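You operate a simulated robot arm through the tools that you are given. There is no shell and no other tool. Be economical: measure what you need, move in short steps, check, and stop when the job is done.

You run a simulated two-armed robot. Do the job below in one go: nothing can be reset, and whatever is moved stays where it is left.

TASK
Brush oil on the middle of the oak sample and carry its tray to the bench's flow cup end.
Fine: the coat reaches out to a narrow bare rim; brush back in the drip pot, lid on the oil tin; carry the tray level in both hands, the sample stays on it. A coat counts when it lies all over at full strength: go over it till it gets no stronger.

Only the result counts: the job must be done as asked and must still hold three seconds after the hand-in. Knocking over, shifting, dropping, spilling or breaking anything else fails it. Lids that push on must go on centred and level and be pressed home; caps that screw on are set level and turned clockwise until they are tight.

THE ROBOT
Two 7-joint arms with two-finger grippers on one trunk, on a base that drives. Base frame: it is fixed to the floor where the robot stands at the start and does not move with it; the origin is under the middle of the robot, x ahead of it, y to its left, z up. Readings come in mm, degrees, newtons and seconds.
The left shoulder is at the start at [78, 151, 963], the right one opposite. With the tool pointing down near the work surface each hand reaches from about 100 to 780 mm from the robot's upright axis, wherever it stands, measured 20 degrees to its own side. Places, roughly: drip pot [700, -200, 900]; small tray [900, 500, 900]; top of the mixing bench [900, 300, 900]; yellow brush (4x3x19 cm) [700, -200, 1000]. Payload 2.54 kg a hand.
The tool frame of a hand sits at the grasp point between the pads (the TCP): z along the fingers, y along the line on which they close. The tips reach 30 mm beyond it. The gripper opens to 116 mm. The gripper's body begins 95 mm behind the TCP.
Orientation is that of the tool frame in the base frame, as a unit quaternion [w, x, y, z]. With the fingers straight down and closing along the base's y, the tool's x points along the base's -x, its y along +y and its z along -z.

THE INTERFACE
- The arms move only by the tool play_rows. It takes "left_moves", "right_moves" or both (then of equal length, played together; a hand with none holds still); each is a list of rows, each an object (a shift or turn left out is 0, a gripper value left out holds the last) with "dp": the shift along the tool's x, y, z in mm, a list of three; "turn": the turn, a rotation vector about the tool's x, y, z in degrees, a list of three. In form: [{"dp": [x, y, z], "turn": [wx, wy, wz]}, ...]. A call has 1 to 12 rows; each row shifts and turns the commanded pose from where the row before left it, along the tool's axes as they then stand. "left_gripper" and "right_gripper" are, for a hand that has rows, the gripper command, from -1 (shut) to 1 (fully open), values between in proportion, set as the call begins (left out, the last holds). Each row takes 0.2 s and may step no farther than 50 mm and 8.6 degrees from the row before; otherwise, or with a gripper value out of range, the whole call is refused. Where a pose cannot be reached the arm comes as near as it can. A force on the tool above 50 N (or 10 N above the force at the start of the call, whichever is more), or a blocked arm, ends the call early, and 0.2 s more pass. Each finger travels about 72 mm/s and halts on what it meets, pressing with about 40 N; the grip force reading is that of the motor and also rises with nothing between the fingers. The clock runs only during rows and for 0.2 s after the last one: add rows that do not move to give the fingers time. The reply holds the time, the measured pose of the TCP, the force on the tool along the base axes, the opening and the grip force, in the units named above and with some noise, with the torque about the TCP (base axes, N m) and any sound that the robot's microphone picked up, and new pictures: "views" is both (left out), scene, wrist or none (wrist: the cameras of the hands that moved).
- Cameras (640 x 400 px; columns grow to the right, rows downward): "scene" is now at [142.5, 24.9, 1158.7]; the picture's right is [0.25, -0.97, 0.00], its down [0.18, 0.05, -0.98] and it looks along [0.95, 0.25, 0.19] (base axes); focal length 214 px, centre (320, 200). "left" rides on the left gripper at [69, 15, -122] in its tool frame; the picture's right is [-0.22, 0.98, 0.00], its down [-0.83, -0.18, -0.53] and it looks along [-0.52, -0.11, 0.85] (tool axes); focal length 251 px, centre (320, 200). "right" rides on the right gripper at [69, -15, -122] in its tool frame; the picture's right is [0.21, 0.98, 0.00], its down [-0.83, 0.18, -0.53] and it looks along [-0.52, 0.11, 0.85] (tool axes); focal length 251 px, centre (320, 200). There is no depth. A picture from a camera that has moved, and an enlarged one, comes with that camera's place and axes in the base frame and with its lens. The place of the scene camera against the robot may be out by one fixed shift of up to 12 mm in any direction.
- slide_trunk(by): slides the trunk up (or, below 0, down) by that many mm; the arms and the scene camera ride with it, the base frame stays. It gives what a move gives, with no picture.
- drive_base(legs): drives the robot by 1 to 6 legs, each [ahead, left, turn to the left] in mm, mm and degrees, along the robot's own axes; the way and the turn of a leg run together, so that a leg with both is an arc; at most 1500 mm and 180 degrees a leg. The arms and the cameras ride along, it lands a little off, and it stops where it bumps. It gives what a move gives, and a new picture of the scene camera.
- turn_head(pan, tilt): turns the head with the scene camera to pan (to the left, within 80 degrees either way) and tilt (down, from -29 to 69), counted from straight ahead of the robot. It gives what a move gives, and a new picture of the scene camera.
- enlarge(camera, box): a new picture of the part [left, top, right, bottom] of that camera's present view, enlarged. The clock stands still meanwhile.
- sign_off(): hands the job in; it is judged then, once.

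Work in short steps. Places have to be worked out from the pictures, the camera data and where the tool is seen: move nearer, look again, correct. Check each grasp and each placing, and mend what went wrong. You have 120 turns and 260 pictures in all, those below and enlarged ones among them. Open the grippers and draw the arms clear of the work before you hand the job in, unless the task says otherwise.

The tools are called as a command line: name --argument value ..., lists and objects as JSON in quotes. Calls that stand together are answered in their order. play_rows: Moves the arms, as the interface text tells. Its arguments: {"type":"object","properties":{"left_moves":{"type":"array"},"left_gripper":{"type":"number"},"right_moves":{"type":"array"},"right_gripper":{"type":"number"},"views":{"type":"string","enum":["both","scene","wrist","none"]}},"required":[]} The other tools are called the same way: slide_trunk (by) slides the trunk up or down; drive_base (legs) drives the base; turn_head (pan, tilt) turns the head that bears the scene camera; enlarge (camera, box) takes an enlarged picture of a part of a camera's view; sign_off () hands the job in.

At the start:

```text
clock: 0.0
left_position: [498.2, 379.7, 999.6]
left_orientation: [0.0, -0.001, 1.0, 0.0]
left_force: [0.0, 0.6, -0.1]
left_torque: [0.0, -0.01, -0.01]
left_grip_width: 116.1
left_finger_force: 0.0
right_position: [332.0, -26.1, 1200.6]
right_orientation: [0.0, 0.0, 1.0, 0.0]
right_force: [-0.9, 0.0, -0.7]
right_torque: [0.01, -0.02, 0.01]
right_grip_width: 116.3
right_finger_force: 0.1
trunk travel left (down, up): [-200.0, 89.0]
robot x, y, heading: [0.0, -5.1, -0.0]
head pan, tilt: [14.6, -10.8]
```

scene: 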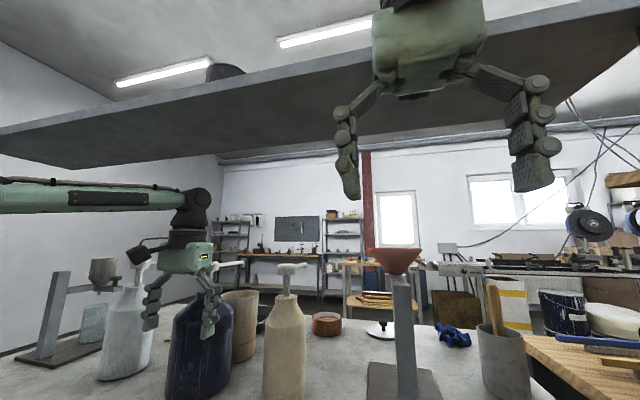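
right: 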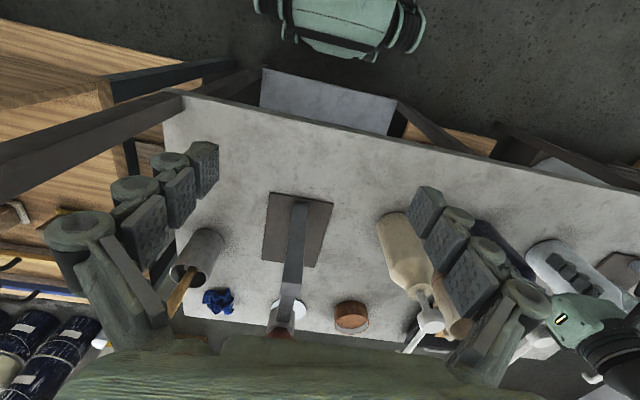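
left: 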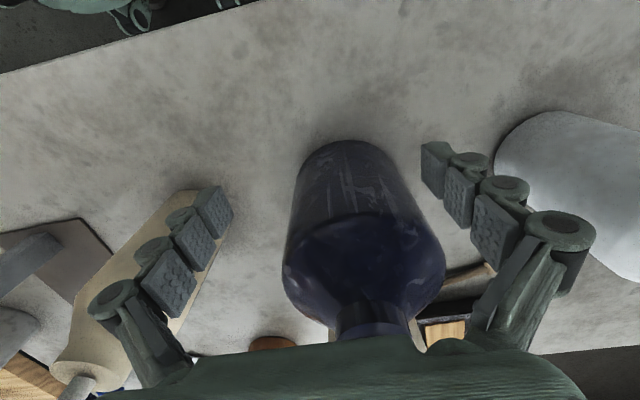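

The head looks upward; I tilt it down toward the bench to see the layout.

turn_head --pan 15 --tilt 25

```text
clock: 1.0
left_position: [498.5, 378.5, 1000.9]
left_orientation: [0.0, -0.001, 1.0, 0.0]
left_force: [-0.6, 0.0, 0.9]
left_torque: [-0.02, 0.02, -0.04]
left_grip_width: 116.1
left_finger_force: 0.0
right_position: [332.6, -25.3, 1201.3]
right_orientation: [0.0, -0.001, 1.0, 0.0]
right_force: [0.4, -0.3, -0.6]
right_torque: [-0.01, 0.02, -0.04]
right_grip_width: 116.2
right_finger_force: 0.1
trunk travel left (down, up): [-200.0, 89.0]
robot x, y, heading: [2.5, 2.4, -0.4]
head pan, tilt: [15.0, 25.0]
camera scene: at [150.5, 27.6, 1102.0], right [0.26, -0.97, 0.0], down [-0.41, -0.11, -0.91], along [0.88, 0.23, -0.42], focal length 214 px, centre (320, 200)
```

scene: 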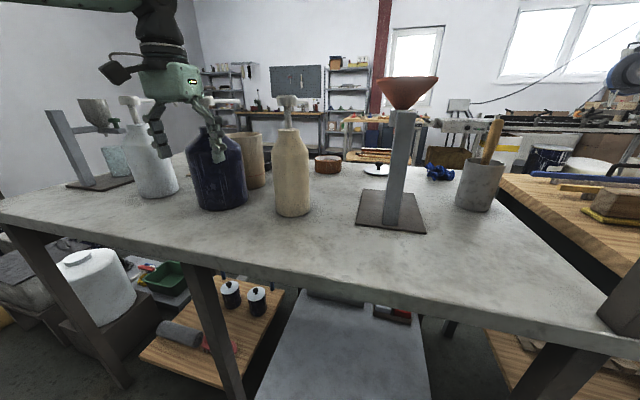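

The bench has bottles in front and small things behind; I enlarge to identify tray, oil tin, and the flow cup.

enlarge --camera "scene" --box '[40, 70, 300, 230]'

enlarge --camera "scene" --box '[280, 90, 540, 250]'

```text
2.46 times, centred on (170, 150) of scene
camera zoom: at [150.5, 27.6, 1102.0], right [0.26, -0.97, 0.0], down [-0.41, -0.11, -0.91], along [0.88, 0.23, -0.42], focal length 528 px, centre (689, 323)
```

zoom: 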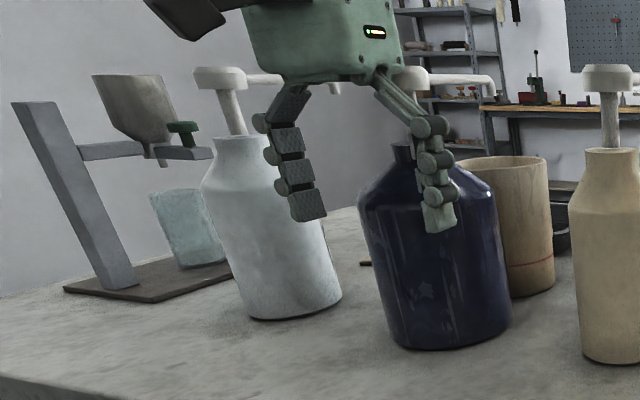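

```text
2.46 times, centred on (410, 170) of scene
camera zoom: at [150.5, 27.6, 1102.0], right [0.26, -0.97, 0.0], down [-0.41, -0.11, -0.91], along [0.88, 0.23, -0.42], focal length 528 px, centre (98, 274)
```

zoom: 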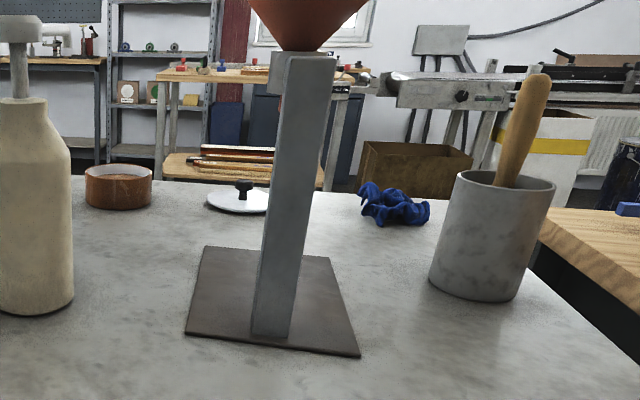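

I raise the trunk for a better view down over the bench.

slide_trunk --by 85

turn_head --pan 20 --tilt 25

```text
clock: 2.2
left_position: [497.5, 379.3, 1083.8]
left_orientation: [0.0, -0.001, 1.0, 0.0]
left_force: [0.5, 0.5, -0.5]
left_torque: [0.0, 0.02, 0.01]
left_grip_width: 116.1
left_finger_force: 0.1
right_position: [333.0, -24.6, 1286.0]
right_orientation: [0.0, 0.0, 1.0, 0.0]
right_force: [0.5, -0.9, -0.9]
right_torque: [-0.01, -0.02, 0.02]
right_grip_width: 115.9
right_finger_force: 0.0
trunk travel left (down, up): [-285.0, 4.0]
robot x, y, heading: [0.3, -0.2, 0.1]
head pan, tilt: [15.0, 25.0]
```

```text
clock: 2.9
left_position: [498.3, 381.0, 1085.1]
left_orientation: [0.001, 0.0, 1.0, 0.0]
left_force: [0.0, 1.0, 0.6]
left_torque: [0.0, -0.02, -0.02]
left_grip_width: 116.1
left_finger_force: 0.0
right_position: [332.8, -25.0, 1286.1]
right_orientation: [0.001, 0.0, 1.0, 0.0]
right_force: [0.1, 0.0, -0.3]
right_torque: [0.0, 0.02, 0.01]
right_grip_width: 115.9
right_finger_force: 0.0
trunk travel left (down, up): [-285.0, 4.0]
robot x, y, heading: [2.5, -1.2, -0.1]
head pan, tilt: [20.0, 25.0]
camera scene: at [148.1, 35.3, 1186.9], right [0.34, -0.94, 0.0], down [-0.4, -0.14, -0.91], along [0.85, 0.31, -0.42], focal length 214 px, centre (320, 200)
```

scene: 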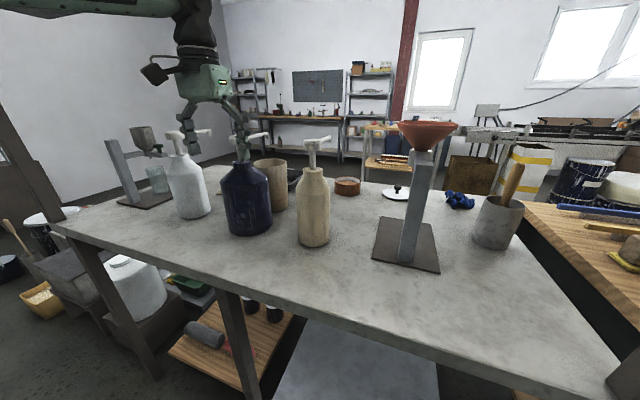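

I move the right hand forward (staying high) to look over the bench with its wrist camera.

play_rows --right_moves '[{"dp": [-50, 0, 0]}, {"dp": [-50, 0, 0]}, {"dp": [-50, 0, 0]}]' --views "wrist"

turn_head --pan 0 --tilt -20

```text
clock: 3.2
left_position: [497.5, 379.6, 1084.4]
left_orientation: [0.0, 0.0, 1.0, 0.0]
left_force: [0.7, 0.1, -1.0]
left_torque: [0.0, 0.11, 0.01]
left_grip_width: 116.2
left_finger_force: 0.0
right_position: [342.0, -25.4, 1287.6]
right_orientation: [-0.005, -0.005, 1.0, -0.005]
right_force: [-17.7, -4.0, -1.4]
right_torque: [0.39, -1.85, -0.39]
right_grip_width: 116.2
right_finger_force: 0.1
trunk travel left (down, up): [-285.0, 4.0]
robot x, y, heading: [-2.3, 1.2, 0.1]
head pan, tilt: [20.0, 25.0]
stopped in row 1 (right hand): the force on the tool passed its limit at 94 N (the readings are from after the stop); the commanded pose is now the measured one
camera right: at [272.5, -41.6, 1411.3], right [-0.22, 0.97, -0.01], down [0.83, 0.19, 0.52], along [0.51, 0.11, -0.85], focal length 251 px, centre (320, 200)
```

right: 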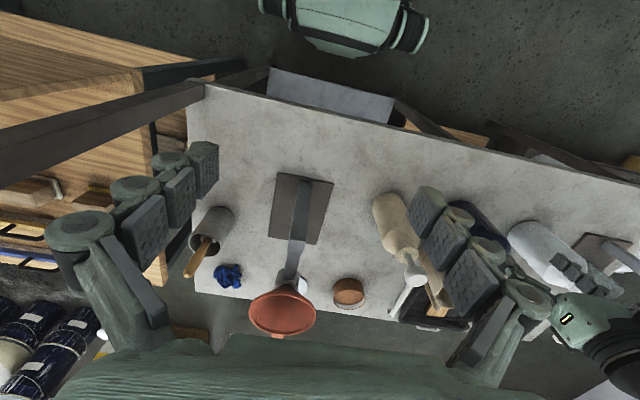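

```text
clock: 4.3
left_position: [497.2, 379.1, 1085.4]
left_orientation: [0.002, -0.001, 1.0, 0.001]
left_force: [-0.3, -0.7, 0.0]
left_torque: [-0.01, 0.04, -0.01]
left_grip_width: 115.9
left_finger_force: 0.0
right_position: [342.8, -26.1, 1288.0]
right_orientation: [-0.005, -0.003, 1.0, -0.004]
right_force: [-17.0, -3.5, -0.8]
right_torque: [0.36, -1.85, -0.41]
right_grip_width: 116.0
right_finger_force: 0.0
trunk travel left (down, up): [-285.0, 4.0]
robot x, y, heading: [-2.9, -0.4, 0.3]
head pan, tilt: [0.0, -20.0]
camera scene: at [134.6, 3.2, 1257.0], right [0.0, -1.0, 0.0], down [0.34, 0.0, -0.94], along [0.94, 0.0, 0.34], focal length 214 px, centre (320, 200)
```

scene: 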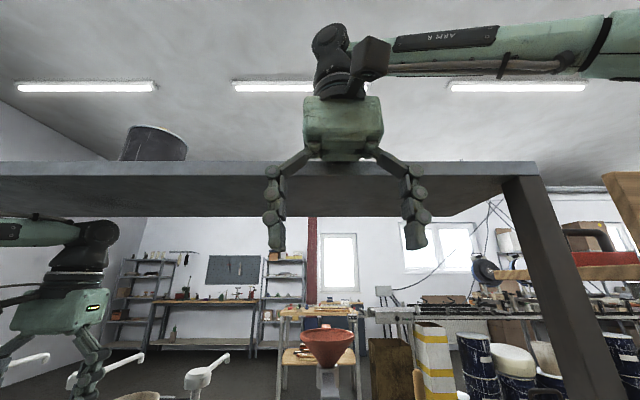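

The right gripper touched the front edge of an overhead shelf (z≈1370, x≈360). I back off, go down below it, then look from there.

play_rows --right_moves '[{"dp": [30, 0, 0]}, {"dp": [10, 0, 40]}, {"dp": [0, 0, 50]}, {"dp": [0, 0, 40]}]' --views "none"

enlarge --camera "right" --box '[200, 150, 640, 400]'

turn_head --pan -50 --tilt 20

turn_head --pan 60 --tilt 20

```text
clock: 5.3
left_position: [499.5, 380.3, 1083.6]
left_orientation: [0.0, -0.001, 1.0, 0.0]
left_force: [0.0, 0.4, -0.1]
left_torque: [-0.02, 0.02, 0.01]
left_grip_width: 115.9
left_finger_force: 0.0
right_position: [305.1, -27.2, 1157.3]
right_orientation: [-0.006, -0.002, 1.0, -0.004]
right_force: [0.5, 0.6, 0.2]
right_torque: [0.02, 0.01, 0.0]
right_grip_width: 115.8
right_finger_force: 0.1
trunk travel left (down, up): [-285.0, 4.0]
robot x, y, heading: [1.8, 0.6, 0.1]
head pan, tilt: [0.0, -20.0]
```

```text
1.45 times, centred on (420, 275) of right
camera zoom: at [236.0, -42.7, 1280.0], right [-0.22, 0.98, -0.01], down [0.83, 0.19, 0.52], along [0.51, 0.11, -0.85], focal length 366 px, centre (174, 91)
```

zoom: 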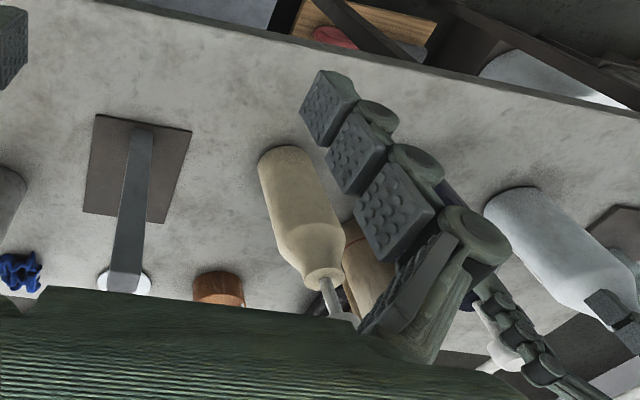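

```text
clock: 6.5
left_position: [498.4, 381.3, 1084.0]
left_orientation: [0.0, -0.001, 1.0, 0.0]
left_force: [0.0, -0.2, -0.4]
left_torque: [-0.01, 0.0, -0.02]
left_grip_width: 115.9
left_finger_force: 0.2
right_position: [303.7, -27.5, 1158.1]
right_orientation: [-0.006, -0.004, 1.0, -0.005]
right_force: [2.5, -9.5, -1.8]
right_torque: [1.25, 0.32, 0.92]
right_grip_width: 116.1
right_finger_force: 0.0
trunk travel left (down, up): [-285.0, 4.0]
robot x, y, heading: [-0.0, -1.1, -0.3]
head pan, tilt: [-50.0, 20.0]
camera scene: at [122.8, -66.5, 1196.7], right [-0.75, -0.66, 0.0], down [-0.21, 0.24, -0.95], along [0.62, -0.71, -0.32], focal length 214 px, centre (320, 200)
```

scene: 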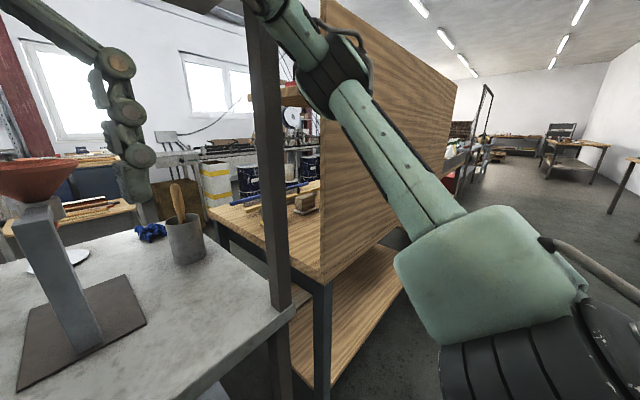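

```text
clock: 8.4
left_position: [498.1, 378.3, 1085.2]
left_orientation: [0.0, -0.001, 1.0, 0.0]
left_force: [0.6, 0.1, 0.5]
left_torque: [-0.02, 0.0, 0.0]
left_grip_width: 116.0
left_finger_force: 0.1
right_position: [306.5, -25.8, 1157.3]
right_orientation: [-0.006, 0.0, 1.0, -0.004]
right_force: [48.0, 34.1, 10.9]
right_torque: [-5.05, 7.49, -1.29]
right_grip_width: 115.9
right_finger_force: 0.1
trunk travel left (down, up): [-285.0, 4.0]
robot x, y, heading: [0.7, 1.5, 0.0]
head pan, tilt: [60.0, 20.0]
camera scene: at [146.7, 42.0, 1201.9], right [0.41, -0.91, 0.0], down [-0.25, -0.11, -0.96], along [0.88, 0.39, -0.27], focal length 214 px, centre (320, 200)
```

scene: 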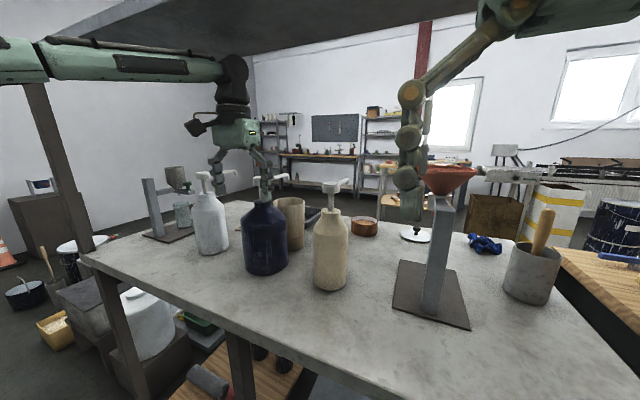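

The head is bumping into the right arm; I move the right arm out to its own side, then look left again.

play_rows --right_moves '[{"dp": [0, -50, 0]}, {"dp": [0, -50, 0]}, {"dp": [0, -50, 0]}, {"dp": [0, -50, 0]}, {"dp": [0, -50, 0]}]' --views "none"

turn_head --pan 65 --tilt 20

turn_head --pan 25 --tilt 15

```text
clock: 9.6
left_position: [499.1, 380.0, 1085.5]
left_orientation: [0.0, 0.0, 1.0, 0.001]
left_force: [-0.2, 0.1, 0.6]
left_torque: [-0.03, 0.01, 0.02]
left_grip_width: 116.1
left_finger_force: 0.0
right_position: [309.3, -274.4, 1153.5]
right_orientation: [-0.005, -0.005, 1.0, -0.003]
right_force: [0.6, -0.4, -1.7]
right_torque: [-0.01, 0.04, -0.01]
right_grip_width: 116.0
right_finger_force: 0.1
right hand out of reach, approached as far as the arm can: row 5
trunk travel left (down, up): [-285.0, 4.0]
robot x, y, heading: [1.7, -1.3, 0.1]
head pan, tilt: [60.0, 20.0]
```

```text
clock: 10.3
left_position: [498.9, 380.1, 1085.3]
left_orientation: [0.0, -0.001, 1.0, 0.0]
left_force: [0.7, -0.3, 0.2]
left_torque: [-0.03, 0.03, -0.01]
left_grip_width: 116.1
left_finger_force: 0.1
right_position: [309.9, -274.1, 1154.1]
right_orientation: [-0.006, -0.003, 1.0, -0.005]
right_force: [0.0, 0.1, 0.0]
right_torque: [-0.03, 0.05, 0.03]
right_grip_width: 115.9
right_finger_force: 0.0
trunk travel left (down, up): [-285.0, 4.0]
robot x, y, heading: [-0.1, -0.9, 0.1]
head pan, tilt: [65.0, 20.0]
camera scene: at [100.9, 88.2, 1195.0], right [0.91, -0.42, 0.0], down [-0.14, -0.31, -0.94], along [0.4, 0.85, -0.34], focal length 214 px, centre (320, 200)
```

scene: 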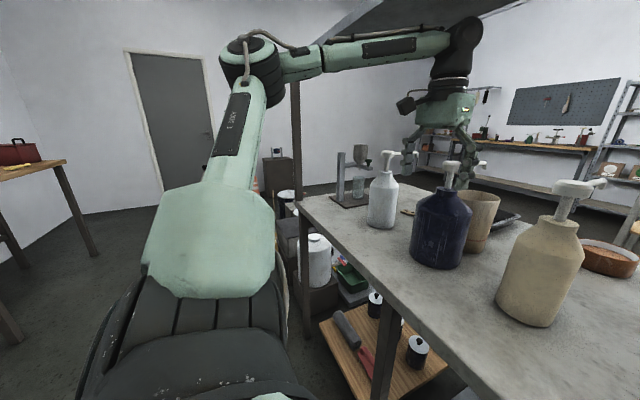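

```text
clock: 11.3
left_position: [499.0, 379.3, 1084.4]
left_orientation: [0.0, -0.001, 1.0, -0.001]
left_force: [-0.2, 0.9, -0.2]
left_torque: [-0.02, 0.01, -0.02]
left_grip_width: 116.1
left_finger_force: 0.2
right_position: [309.9, -274.3, 1154.6]
right_orientation: [-0.005, -0.003, 1.0, -0.004]
right_force: [-0.1, -0.1, -0.1]
right_torque: [0.03, 0.01, 0.0]
right_grip_width: 115.7
right_finger_force: 0.2
trunk travel left (down, up): [-285.0, 4.0]
robot x, y, heading: [1.7, 1.9, 0.1]
head pan, tilt: [25.0, 15.0]
camera scene: at [146.1, 43.3, 1203.1], right [0.42, -0.91, 0.0], down [-0.23, -0.11, -0.97], along [0.88, 0.41, -0.26], focal length 214 px, centre (320, 200)
```

scene: 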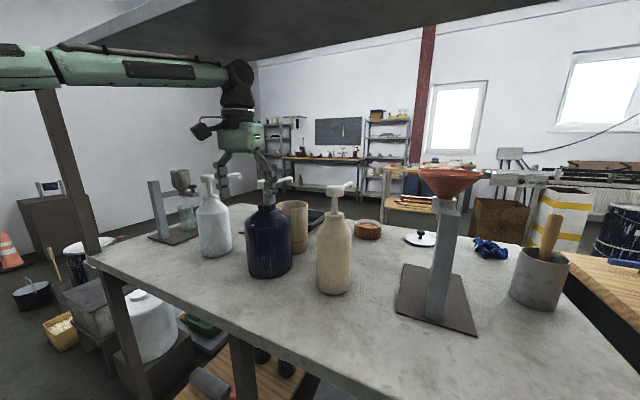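

The left hand stands in front of the blue bottle; I retract both arms, and fetch a fresh left view before driving.

play_rows --left_moves '[{"dp": [40, 0, 0]}, {"dp": [50, 0, 0]}, {"dp": [50, 0, 0]}]' --views "wrist"

drive_base --legs '[[-500, 0, 0]]'

turn_head --pan 60 --tilt 25

```text
clock: 12.1
left_position: [355.1, 381.3, 1085.4]
left_orientation: [-0.001, 0.0, 1.0, -0.001]
left_force: [0.6, 0.8, -0.7]
left_torque: [-0.02, -0.04, -0.01]
left_grip_width: 115.9
left_finger_force: 0.2
right_position: [309.1, -272.9, 1154.0]
right_orientation: [-0.005, -0.003, 1.0, -0.006]
right_force: [0.2, 0.4, 0.3]
right_torque: [-0.02, -0.02, 0.01]
right_grip_width: 116.2
right_finger_force: 0.0
trunk travel left (down, up): [-285.0, 4.0]
robot x, y, heading: [1.8, 0.2, 0.0]
head pan, tilt: [25.0, 15.0]
camera left: at [285.4, 395.9, 1206.6], right [0.21, 0.98, 0.0], down [0.83, -0.18, 0.53], along [0.52, -0.11, -0.85], focal length 251 px, centre (320, 200)
```

left: 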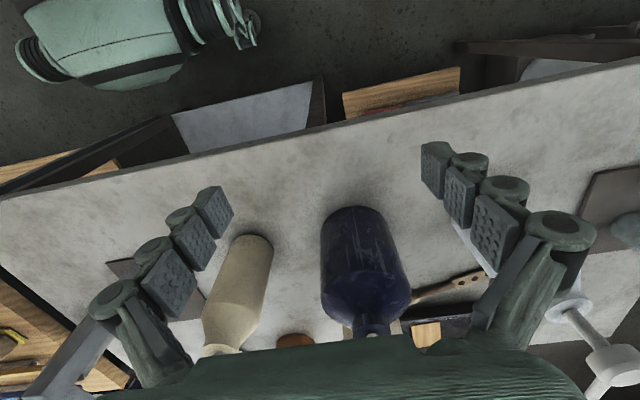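

```text
clock: 15.1
left_position: [-144.6, 380.2, 1085.8]
left_orientation: [0.0, 0.005, 1.0, 0.0]
left_force: [-0.1, 0.9, -0.1]
left_torque: [-0.02, -0.03, 0.01]
left_grip_width: 116.0
left_finger_force: 0.0
right_position: [-198.3, -274.1, 1154.4]
right_orientation: [-0.006, 0.002, 1.0, -0.004]
right_force: [-0.5, 0.4, 0.5]
right_torque: [0.02, -0.03, -0.03]
right_grip_width: 115.7
right_finger_force: 0.0
trunk travel left (down, up): [-285.0, 4.0]
robot x, y, heading: [-502.1, 3.2, -0.7]
head pan, tilt: [25.0, 15.0]
camera scene: at [-358.5, 44.4, 1203.2], right [0.41, -0.91, 0.0], down [-0.24, -0.11, -0.97], along [0.88, 0.4, -0.26], focal length 214 px, centre (320, 200)
```

scene: 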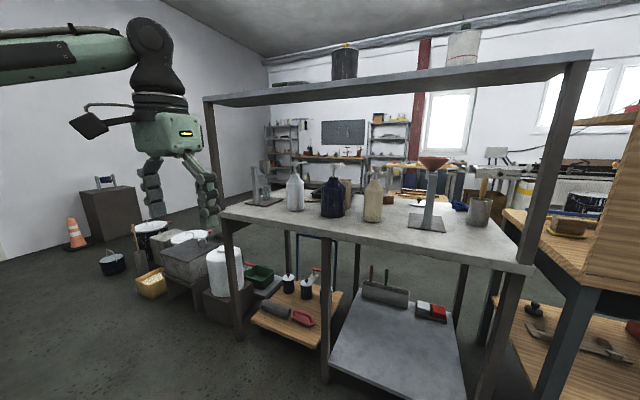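

```text
clock: 16.1
left_position: [-145.2, 380.5, 1085.1]
left_orientation: [0.0, 0.004, 1.0, 0.0]
left_force: [0.2, -0.7, 0.7]
left_torque: [0.01, -0.01, 0.0]
left_grip_width: 116.0
left_finger_force: 0.1
right_position: [-198.9, -274.7, 1155.3]
right_orientation: [-0.005, 0.002, 1.0, -0.005]
right_force: [-0.2, -0.5, 0.2]
right_torque: [-0.01, -0.02, 0.02]
right_grip_width: 115.8
right_finger_force: 0.1
trunk travel left (down, up): [-285.0, 4.0]
robot x, y, heading: [-505.0, 3.3, -0.6]
head pan, tilt: [60.0, 25.0]
camera scene: at [-396.2, 85.1, 1186.9], right [0.86, -0.51, 0.0], down [-0.22, -0.36, -0.91], along [0.46, 0.78, -0.42], focal length 214 px, centre (320, 200)
```

scene: 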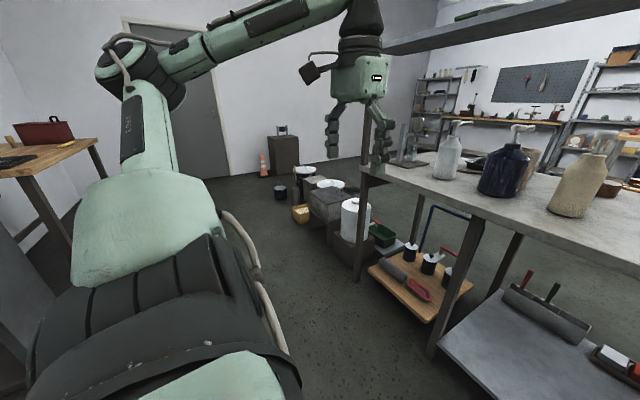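

Right of the bench is closed off, but the left has a gap between the buckets (y≈2570) and the cone (y≈3700). I drive left in the open front aisle and look.

drive_base --legs '[[100, 1400, 0], [0, 1400, 0]]'

turn_head --pan -10 --tilt 25

```text
clock: 43.6
left_position: [-22.7, 3244.8, 1085.8]
left_orientation: [0.0, 0.003, 1.0, 0.0]
left_force: [0.1, -0.9, -0.1]
left_torque: [0.03, 0.01, -0.04]
left_grip_width: 116.1
left_finger_force: 0.2
right_position: [-72.7, 2590.6, 1155.3]
right_orientation: [-0.004, 0.0, 1.0, -0.004]
right_force: [0.2, -1.1, 0.4]
right_torque: [-0.04, 0.04, 0.01]
right_grip_width: 116.2
right_finger_force: 0.1
trunk travel left (down, up): [-285.0, 4.0]
robot x, y, heading: [-379.1, 2864.8, -0.1]
head pan, tilt: [60.0, 25.0]
camera scene: at [-273.1, 2949.1, 1186.9], right [0.86, -0.51, 0.0], down [-0.21, -0.36, -0.91], along [0.46, 0.78, -0.42], focal length 214 px, centre (320, 200)
```

scene: 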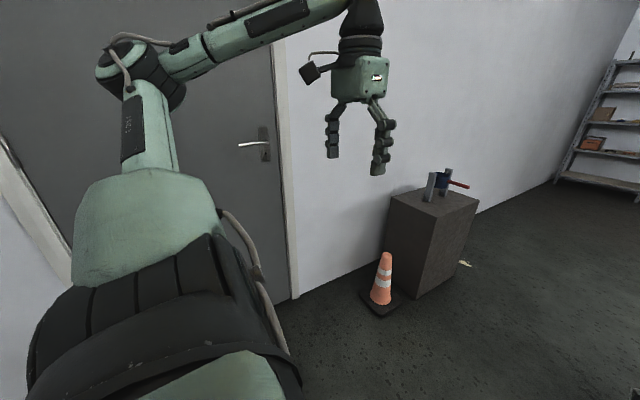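

```text
clock: 45.0
left_position: [-23.0, 3245.1, 1084.0]
left_orientation: [0.0, 0.003, 1.0, 0.0]
left_force: [0.3, -0.7, -0.1]
left_torque: [0.0, 0.01, 0.02]
left_grip_width: 116.1
left_finger_force: 0.1
right_position: [-74.6, 2590.8, 1154.5]
right_orientation: [-0.005, 0.0, 1.0, -0.005]
right_force: [0.1, -0.3, -0.3]
right_torque: [0.0, 0.05, -0.01]
right_grip_width: 116.0
right_finger_force: 0.1
trunk travel left (down, up): [-285.0, 4.0]
robot x, y, heading: [-378.6, 2867.4, -0.7]
head pan, tilt: [-10.0, 25.0]
camera scene: at [-229.0, 2853.0, 1186.9], right [-0.18, -0.98, 0.0], down [-0.42, 0.08, -0.91], along [0.89, -0.16, -0.42], focal length 214 px, centre (320, 200)
```

scene: 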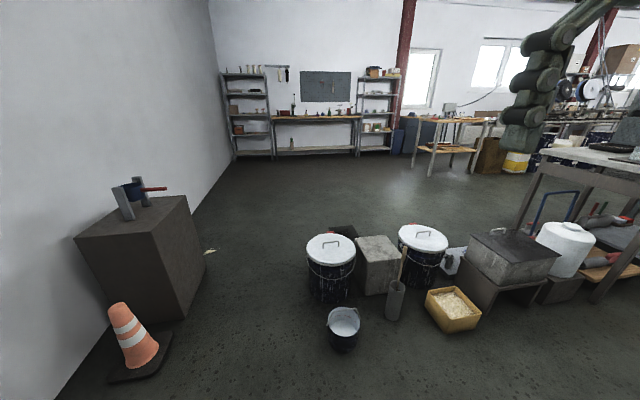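

The gap between drums (y≈2730) and cabinet (y≈3490) is about 760 mm; I centre the robot on y≈3110 first.

drive_base --legs '[[0, 238, 0.5]]'

turn_head --pan 0 --tilt 35

```text
clock: 47.8
left_position: [-27.6, 3479.5, 1084.6]
left_orientation: [0.0, -0.003, 1.0, 0.0]
left_force: [0.7, 0.4, 0.0]
left_torque: [0.01, 0.0, -0.01]
left_grip_width: 116.1
left_finger_force: 0.0
right_position: [-69.7, 2825.7, 1155.1]
right_orientation: [-0.006, -0.006, 1.0, -0.005]
right_force: [-0.3, -1.1, 0.1]
right_torque: [-0.06, -0.05, 0.01]
right_grip_width: 115.9
right_finger_force: 0.1
trunk travel left (down, up): [-285.0, 4.0]
robot x, y, heading: [-379.8, 3099.0, 0.1]
head pan, tilt: [-10.0, 25.0]
camera scene: at [-228.7, 3085.7, 1186.9], right [-0.17, -0.99, 0.0], down [-0.42, 0.07, -0.91], along [0.89, -0.15, -0.42], focal length 214 px, centre (320, 200)
```

scene: 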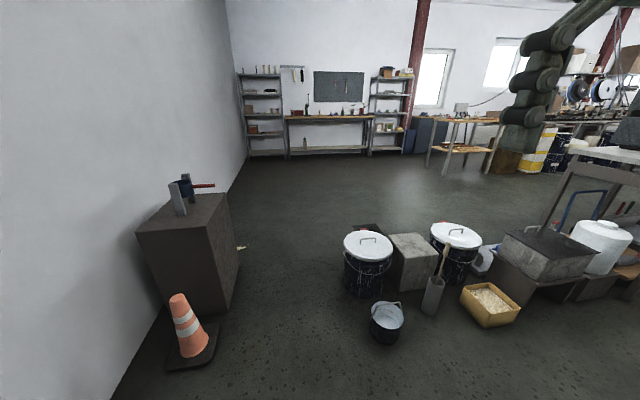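

```text
clock: 48.5
left_position: [-26.8, 3479.2, 1084.8]
left_orientation: [0.0, -0.004, 1.0, 0.0]
left_force: [0.2, -0.5, -0.7]
left_torque: [0.0, -0.04, 0.02]
left_grip_width: 116.0
left_finger_force: 0.0
right_position: [-69.8, 2824.7, 1155.1]
right_orientation: [-0.005, -0.006, 1.0, -0.004]
right_force: [-0.6, -0.1, -0.2]
right_torque: [-0.02, 0.01, 0.0]
right_grip_width: 116.1
right_finger_force: 0.1
trunk travel left (down, up): [-285.0, 4.0]
robot x, y, heading: [-380.9, 3096.9, 0.2]
head pan, tilt: [0.0, 35.0]
camera scene: at [-231.4, 3101.4, 1171.2], right [0.0, -1.0, 0.0], down [-0.57, 0.0, -0.82], along [0.82, 0.0, -0.57], focal length 214 px, centre (320, 200)
```

scene: 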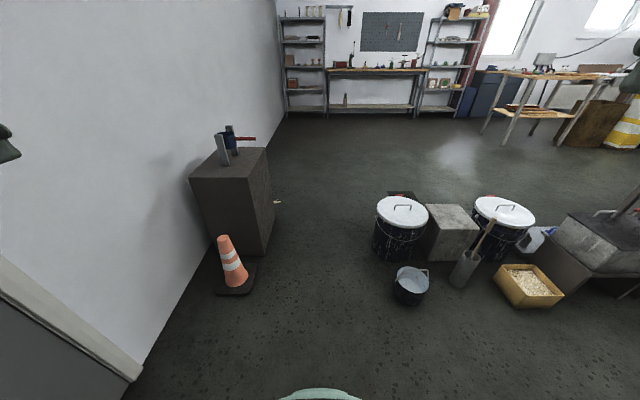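

I look straight down to see how wide the base is before going through the gap.

turn_head --pan 0 --tilt 69

```text
clock: 49.5
left_position: [-27.3, 3479.2, 1084.6]
left_orientation: [0.0, -0.003, 1.0, 0.0]
left_force: [0.4, 0.5, 0.5]
left_torque: [0.0, 0.0, 0.0]
left_grip_width: 116.0
left_finger_force: 0.1
right_position: [-70.3, 2823.9, 1153.8]
right_orientation: [-0.005, -0.007, 1.0, -0.005]
right_force: [-0.3, 0.0, -0.4]
right_torque: [0.01, 0.02, -0.04]
right_grip_width: 115.7
right_finger_force: 0.1
trunk travel left (down, up): [-285.0, 4.0]
robot x, y, heading: [-379.3, 3102.5, 0.2]
head pan, tilt: [0.0, 68.8]
camera scene: at [-263.5, 3101.4, 1127.5], right [0.0, -1.0, 0.0], down [-0.93, 0.0, -0.36], along [0.36, 0.0, -0.93], focal length 214 px, centre (320, 200)
```

scene: 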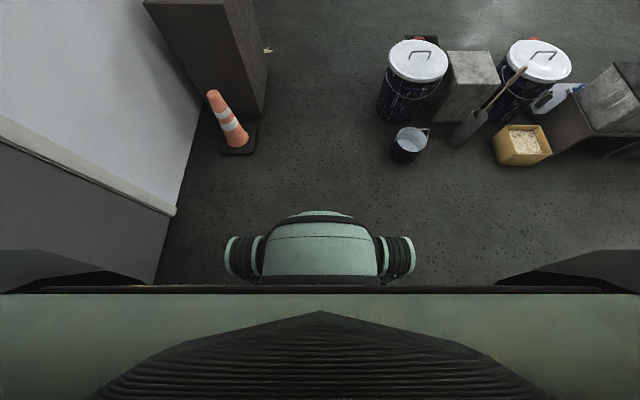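

That green body is the waist; the floor-level base is still hidden. I tilt the left hand to look back at the robot's own base with the wrist camera.

play_rows --left_moves '[{"turn": [0, 8.2, 0]}, {"turn": [0, 8.2, 0]}, {"turn": [0, 8.2, 0]}, {"turn": [0, 8.2, 0]}, {"turn": [0, 8.2, 0]}, {"turn": [0, 8.2, 0]}, {"turn": [0, 8.2, 0]}]' --views "wrist"

```text
clock: 51.1
left_position: [-59.2, 3472.0, 1011.3]
left_orientation: [-0.48, -0.003, 0.877, -0.001]
left_force: [0.6, -0.2, 0.1]
left_torque: [-0.03, 0.0, 0.04]
left_grip_width: 115.9
left_finger_force: 0.1
left hand out of reach, approached as far as the arm can: row 5, 6, 7
right_position: [-70.6, 2825.4, 1154.0]
right_orientation: [-0.007, -0.006, 1.0, -0.004]
right_force: [-0.1, -0.4, 0.5]
right_torque: [0.0, -0.01, 0.0]
right_grip_width: 116.2
right_finger_force: 0.1
trunk travel left (down, up): [-285.0, 4.0]
robot x, y, heading: [-380.7, 3094.9, 0.4]
head pan, tilt: [0.0, 68.8]
camera left: at [5.7, 3487.9, 1134.6], right [0.11, 0.98, -0.18], down [0.9, -0.18, -0.41], along [-0.43, -0.12, -0.9], focal length 251 px, centre (320, 200)
```

left: 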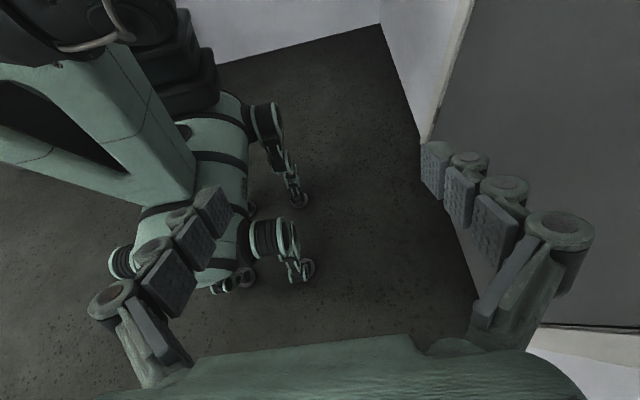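

It's a narrow wheeled-leg base (~400 mm wide), so the gap is fine. I turn the left hand back and drive through.

play_rows --left_moves '[{"turn": [0, -8.2, 0]}, {"turn": [0, -8.2, 0]}, {"turn": [0, -8.2, 0]}, {"turn": [0, -8.2, 0]}, {"turn": [0, -8.2, 0]}, {"turn": [0, -8.2, 0]}, {"turn": [0, -8.2, 0]}]' --views "none"

drive_base --legs '[[1100, -10, 0]]'

```text
clock: 52.7
left_position: [-59.3, 3473.2, 1011.5]
left_orientation: [0.001, -0.003, 1.0, 0.0]
left_force: [0.1, -0.3, 0.1]
left_torque: [-0.04, -0.02, 0.0]
left_grip_width: 116.0
left_finger_force: 0.0
right_position: [-70.8, 2824.8, 1153.8]
right_orientation: [-0.005, -0.006, 1.0, -0.004]
right_force: [-0.1, 0.1, -0.1]
right_torque: [0.04, 0.0, -0.01]
right_grip_width: 115.9
right_finger_force: 0.1
trunk travel left (down, up): [-285.0, 4.0]
robot x, y, heading: [-383.4, 3097.0, 0.3]
head pan, tilt: [0.0, 68.8]
```

```text
clock: 58.3
left_position: [1024.6, 3466.8, 1010.2]
left_orientation: [0.0, -0.003, 1.0, 0.0]
left_force: [0.5, 0.0, -1.0]
left_torque: [0.0, 0.05, 0.02]
left_grip_width: 115.9
left_finger_force: 0.0
right_position: [1013.2, 2819.9, 1154.7]
right_orientation: [-0.005, -0.005, 1.0, -0.004]
right_force: [-0.7, -0.1, -0.3]
right_torque: [-0.01, 0.02, 0.02]
right_grip_width: 116.0
right_finger_force: 0.1
trunk travel left (down, up): [-285.0, 4.0]
robot x, y, heading: [699.3, 3092.7, -0.1]
head pan, tilt: [0.0, 68.8]
camera scene: at [820.1, 3095.8, 1127.4], right [0.0, -1.0, 0.0], down [-0.93, 0.0, -0.36], along [0.36, 0.0, -0.93], focal length 214 px, centre (320, 200)
```

scene: 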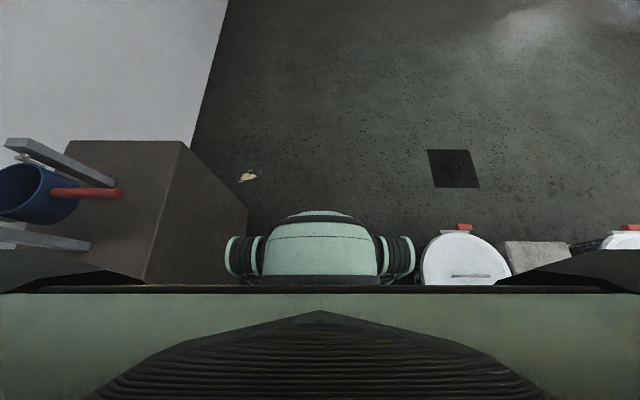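

Clear so far; I continue behind the bench line, turn right, and look along the back of the bench.

drive_base --legs '[[1100, 0, 0], [0, 0, -90]]'

turn_head --pan -15 --tilt 20

```text
clock: 68.0
left_position: [2198.3, 2785.0, 1010.9]
left_orientation: [0.0, 0.706, 0.709, 0.0]
left_force: [-0.7, -0.6, 0.4]
left_torque: [-0.02, 0.01, 0.02]
left_grip_width: 115.9
left_finger_force: 0.1
right_position: [1551.4, 2795.3, 1153.6]
right_orientation: [-0.007, 0.703, 0.711, 0.002]
right_force: [-0.2, -0.3, 0.1]
right_torque: [0.0, 0.01, 0.0]
right_grip_width: 116.0
right_finger_force: 0.0
trunk travel left (down, up): [-285.0, 4.0]
robot x, y, heading: [1821.3, 3107.3, -89.7]
head pan, tilt: [0.0, 68.8]
camera scene: at [1817.5, 2985.9, 1127.5], right [-1.0, 0.0, 0.0], down [0.0, 0.93, -0.36], along [0.0, -0.36, -0.93], focal length 214 px, centre (320, 200)
```

scene: 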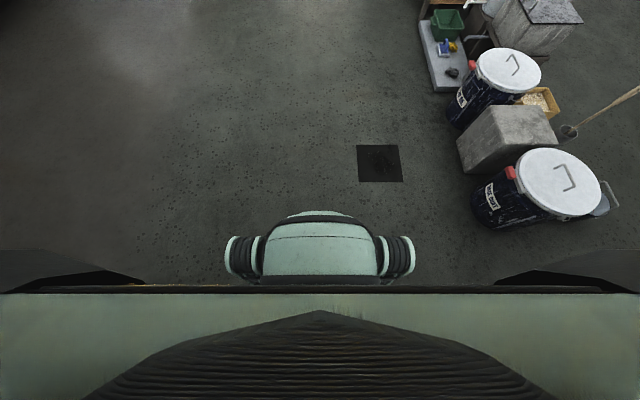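

```text
clock: 69.2
left_position: [2199.5, 2785.2, 1010.9]
left_orientation: [-0.001, 0.706, 0.709, 0.0]
left_force: [0.3, 0.2, -0.8]
left_torque: [-0.01, -0.03, 0.01]
left_grip_width: 116.2
left_finger_force: 0.1
right_position: [1552.0, 2795.2, 1155.5]
right_orientation: [-0.007, 0.704, 0.71, 0.001]
right_force: [0.2, -0.1, -0.1]
right_torque: [-0.01, -0.01, 0.0]
right_grip_width: 116.0
right_finger_force: 0.1
trunk travel left (down, up): [-285.0, 4.0]
robot x, y, heading: [1825.3, 3104.7, -89.9]
head pan, tilt: [-15.0, 20.0]
camera scene: at [1793.6, 2951.8, 1194.9], right [-0.97, 0.26, 0.0], down [0.09, 0.33, -0.94], along [-0.24, -0.91, -0.34], focal length 214 px, centre (320, 200)
```

scene: 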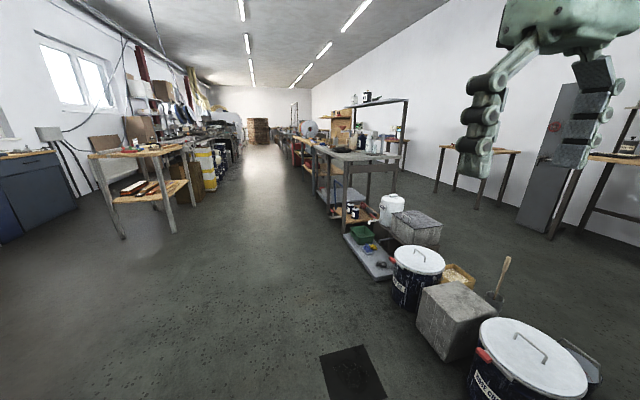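

The aisle behind the bench is clear; I drive along it to y≈550 and turn to face the bench from behind.

drive_base --legs '[[1270, 0, 0], [1270, 0, 0], [0, 0, -90]]'

turn_head --pan 0 --tilt 25

```text
clock: 85.5
left_position: [1473.0, 209.3, 1010.7]
left_orientation: [0.0, 1.0, -0.017, 0.0]
left_force: [0.3, 0.2, 0.6]
left_torque: [0.01, 0.01, 0.0]
left_grip_width: 116.2
left_finger_force: 0.0
right_position: [1508.6, 855.7, 1153.8]
right_orientation: [-0.004, 1.0, -0.014, 0.006]
right_force: [-0.2, 0.4, 0.6]
right_torque: [0.02, -0.01, -0.01]
right_grip_width: 116.2
right_finger_force: 0.1
trunk travel left (down, up): [-285.0, 4.0]
robot x, y, heading: [1807.2, 570.1, 177.9]
head pan, tilt: [-15.0, 20.0]
camera scene: at [1644.5, 604.3, 1195.0], right [0.29, 0.96, 0.0], down [0.33, -0.1, -0.94], along [-0.9, 0.28, -0.34], focal length 214 px, centre (320, 200)
```

scene: 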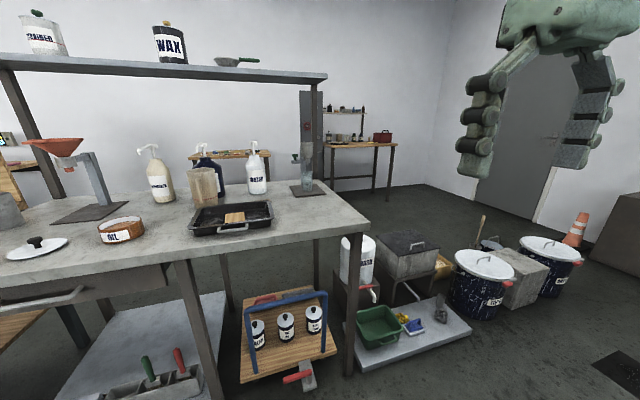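

```text
clock: 86.2
left_position: [1472.1, 208.9, 1010.3]
left_orientation: [0.0, 1.0, -0.017, 0.0]
left_force: [0.0, 0.2, 0.0]
left_torque: [0.02, 0.01, -0.01]
left_grip_width: 115.9
left_finger_force: 0.0
right_position: [1509.4, 855.6, 1153.6]
right_orientation: [-0.004, 1.0, -0.015, 0.005]
right_force: [-0.1, 0.2, 0.7]
right_torque: [0.02, -0.03, -0.03]
right_grip_width: 115.9
right_finger_force: 0.0
trunk travel left (down, up): [-285.0, 4.0]
robot x, y, heading: [1806.5, 567.9, 177.8]
head pan, tilt: [0.0, 25.0]
camera scene: at [1641.4, 580.3, 1186.9], right [0.04, 1.0, 0.0], down [0.42, -0.02, -0.91], along [-0.91, 0.03, -0.42], focal length 214 px, centre (320, 200)
```

scene: 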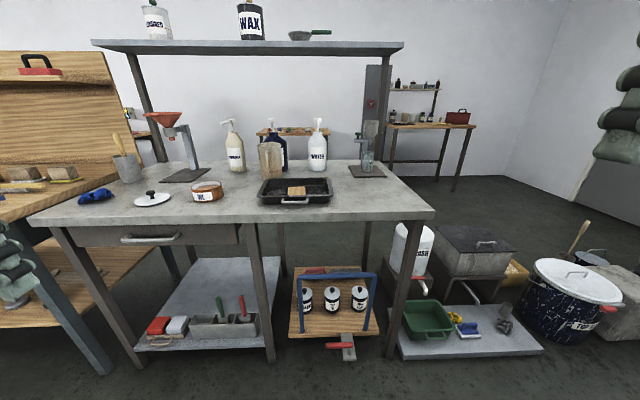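

The back side gives clean access: tin "OIL", lid, tray with oak sample, flow cup at the +y end. I drive nearer, placed for taking the brush with the left hand.

drive_base --legs '[[0, 450, 2.1], [330, 0, 0]]'

turn_head --pan 5 --tilt 35

```text
clock: 92.8
left_position: [1152.1, -244.3, 1010.1]
left_orientation: [-0.001, 1.0, 0.002, 0.0]
left_force: [0.6, -0.1, 0.1]
left_torque: [0.03, 0.01, -0.03]
left_grip_width: 116.2
left_finger_force: 0.0
right_position: [1165.3, 403.7, 1155.5]
right_orientation: [-0.005, 1.0, 0.004, 0.005]
right_force: [0.1, 0.2, 0.3]
right_torque: [0.0, -0.02, 0.02]
right_grip_width: 116.0
right_finger_force: 0.0
trunk travel left (down, up): [-285.0, 4.0]
robot x, y, heading: [1474.6, 132.2, -180.2]
head pan, tilt: [0.0, 25.0]
camera scene: at [1307.4, 133.9, 1186.8], right [0.0, 1.0, 0.0], down [0.42, 0.0, -0.91], along [-0.91, 0.0, -0.42], focal length 214 px, centre (320, 200)
```

scene: 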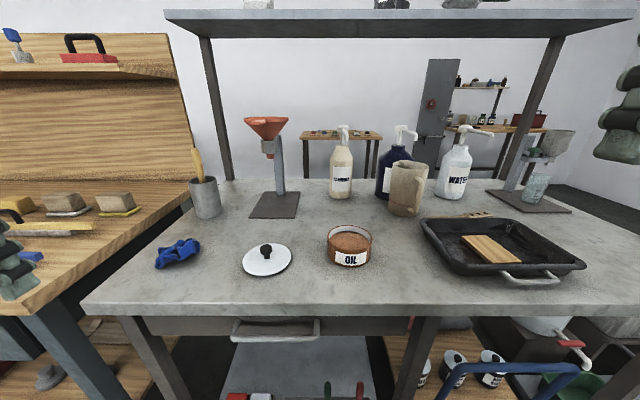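

```text
clock: 93.5
left_position: [1152.3, -244.4, 1010.4]
left_orientation: [0.0, 1.0, 0.002, 0.0]
left_force: [0.2, -0.9, 0.0]
left_torque: [-0.02, 0.01, 0.01]
left_grip_width: 116.1
left_finger_force: 0.1
right_position: [1164.7, 403.8, 1154.9]
right_orientation: [-0.004, 1.0, 0.003, 0.005]
right_force: [0.3, -1.0, -0.3]
right_torque: [-0.01, -0.01, 0.0]
right_grip_width: 115.9
right_finger_force: 0.0
trunk travel left (down, up): [-285.0, 4.0]
robot x, y, heading: [1473.0, 134.4, -179.9]
head pan, tilt: [5.0, 35.0]
camera scene: at [1312.3, 126.2, 1171.2], right [-0.09, 1.0, 0.0], down [0.57, 0.05, -0.82], along [-0.82, -0.07, -0.57], focal length 214 px, centre (320, 200)
```

scene: 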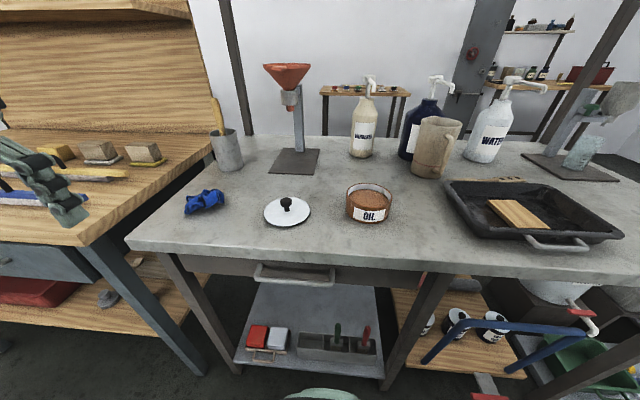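

Pot is about [728,-209]. I move the base a bit closer and to the left so that the left hand reaches the brush comfortably.

drive_base --legs '[[65, 85, 0]]'

enlarge --camera "scene" --box '[160, 60, 480, 260]'

enlarge --camera "left" --box '[0, 0, 640, 400]'

```text
clock: 95.0
left_position: [1088.7, -327.5, 1010.4]
left_orientation: [0.0, 1.0, 0.002, -0.001]
left_force: [-0.1, -0.7, 0.6]
left_torque: [0.02, -0.02, 0.01]
left_grip_width: 116.1
left_finger_force: 0.1
right_position: [1099.9, 318.7, 1153.9]
right_orientation: [-0.005, 1.0, 0.006, 0.005]
right_force: [-0.9, -0.1, 0.6]
right_torque: [0.04, -0.01, -0.01]
right_grip_width: 116.2
right_finger_force: 0.1
trunk travel left (down, up): [-285.0, 4.0]
robot x, y, heading: [1412.9, 49.4, -179.9]
head pan, tilt: [5.0, 35.0]
camera scene: at [1247.8, 42.2, 1171.1], right [-0.09, 1.0, 0.0], down [0.57, 0.05, -0.82], along [-0.82, -0.07, -0.57], focal length 214 px, centre (320, 200)
```

scene: 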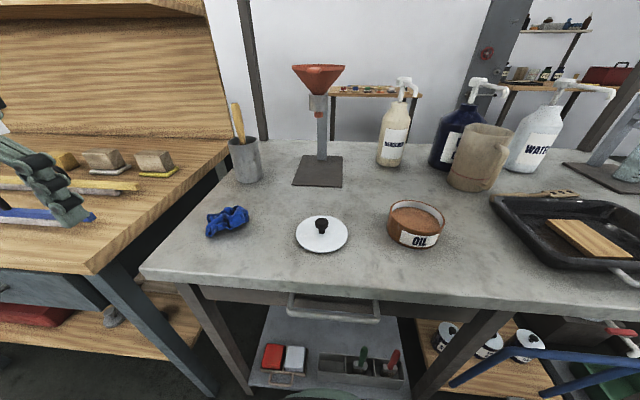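

```text
2.00 times, centred on (320, 160) of scene
camera zoom: at [1247.8, 42.2, 1171.1], right [-0.09, 1.0, 0.0], down [0.57, 0.05, -0.82], along [-0.82, -0.07, -0.57], focal length 429 px, centre (320, 280)
```

zoom: 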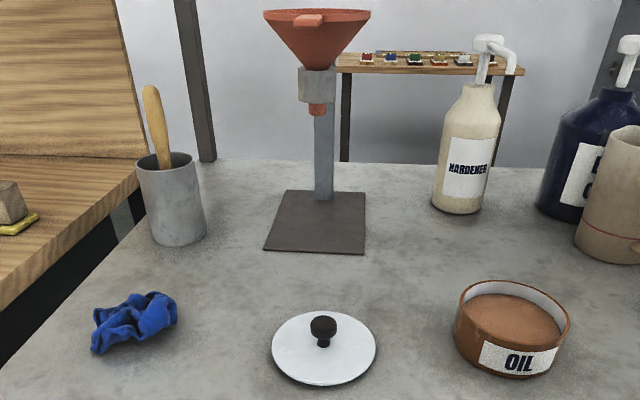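

```text
1.00 times, centred on (320, 200) of left (not enlarged: the box is as wide or as high as the picture)
camera zoom: at [1157.7, -343.1, 1131.9], right [-0.21, -0.98, 0.0], down [-0.83, 0.18, 0.53], along [-0.52, 0.11, -0.85], focal length 251 px, centre (320, 200)
```

zoom: 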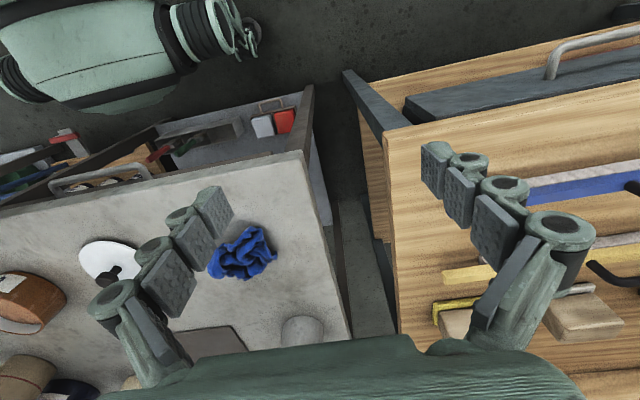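

I bring the left hand up and over near the pot to see the brush from above.

play_rows --left_moves '[{"dp": [-20, -20, -40]}, {"dp": [-36, -20, -30]}, {"dp": [-40, -20, -10]}, {"dp": [-40, -20, 0]}, {"dp": [-40, -20, 0]}]' --views "wrist"

```text
refused: row 2 steps farther than a row can; nothing moved
```

The second row was slightly too long; I resend with shorter steps.

play_rows --left_moves '[{"dp": [-20, -15, -40]}, {"dp": [-30, -15, -30]}, {"dp": [-40, -20, -10]}, {"dp": [-40, -20, 0]}, {"dp": [-40, -20, 0]}]' --views "wrist"

```text
clock: 96.2
left_position: [916.9, -236.7, 1089.2]
left_orientation: [0.0, 1.0, 0.003, 0.0]
left_force: [-0.6, 0.1, -0.5]
left_torque: [-0.02, 0.0, -0.01]
left_grip_width: 115.8
left_finger_force: 0.1
right_position: [1099.3, 319.8, 1154.3]
right_orientation: [-0.004, 1.0, 0.006, 0.006]
right_force: [-0.9, 0.0, -0.5]
right_torque: [-0.01, -0.04, 0.0]
right_grip_width: 116.1
right_finger_force: 0.1
trunk travel left (down, up): [-285.0, 4.0]
robot x, y, heading: [1406.2, 48.8, -179.7]
head pan, tilt: [5.0, 35.0]
camera left: at [983.8, -251.7, 1211.2], right [-0.21, -0.98, 0.0], down [-0.83, 0.18, 0.53], along [-0.52, 0.11, -0.85], focal length 251 px, centre (320, 200)
```

left: 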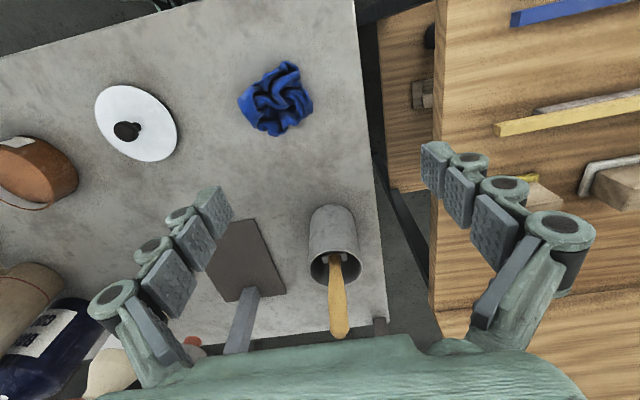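

Handle of brush: tip about [701,-215,1045], roughly vertical. I move the open hand over it at this height and check in the wrist view (TCP appears at image centre).

play_rows --left_moves '[{"dp": [-42, -4, 0]}, {"dp": [-42, -4, 0]}, {"dp": [-42, -4, 0]}, {"dp": [-42, -4, 0]}]' --views "both"

```text
clock: 97.2
left_position: [776.2, -229.1, 1090.6]
left_orientation: [0.001, 1.0, 0.005, 0.0]
left_force: [0.6, 0.2, 1.0]
left_torque: [-0.08, 0.1, -0.02]
left_grip_width: 115.8
left_finger_force: 0.0
left hand out of reach, approached as far as the arm can: row 4
right_position: [1101.8, 319.4, 1155.6]
right_orientation: [-0.003, 1.0, 0.006, 0.003]
right_force: [1.1, 0.5, -0.9]
right_torque: [-0.06, 0.15, -0.02]
right_grip_width: 115.9
right_finger_force: 0.1
trunk travel left (down, up): [-285.0, 4.0]
robot x, y, heading: [1413.0, 48.1, -179.8]
head pan, tilt: [5.0, 35.0]
camera scene: at [1250.4, 43.7, 1171.7], right [-0.09, 1.0, 0.0], down [0.57, 0.05, -0.82], along [-0.82, -0.08, -0.57], focal length 214 px, centre (320, 200)
camera left: at [844.9, -243.6, 1211.0], right [-0.21, -0.98, 0.0], down [-0.83, 0.18, 0.53], along [-0.52, 0.11, -0.85], focal length 251 px, centre (320, 200)
```

scene: 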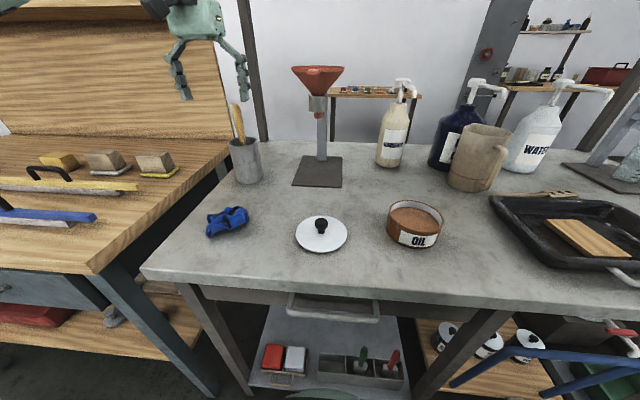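
left: 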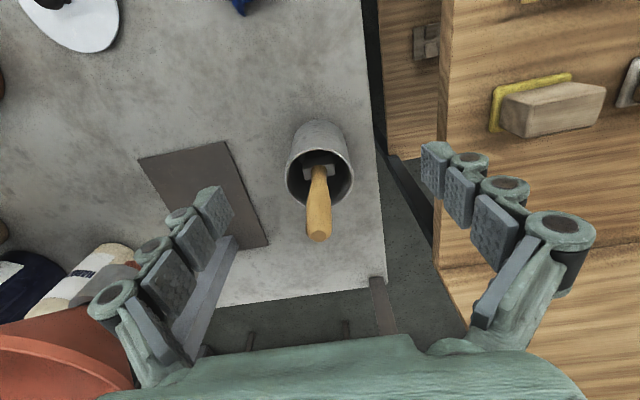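

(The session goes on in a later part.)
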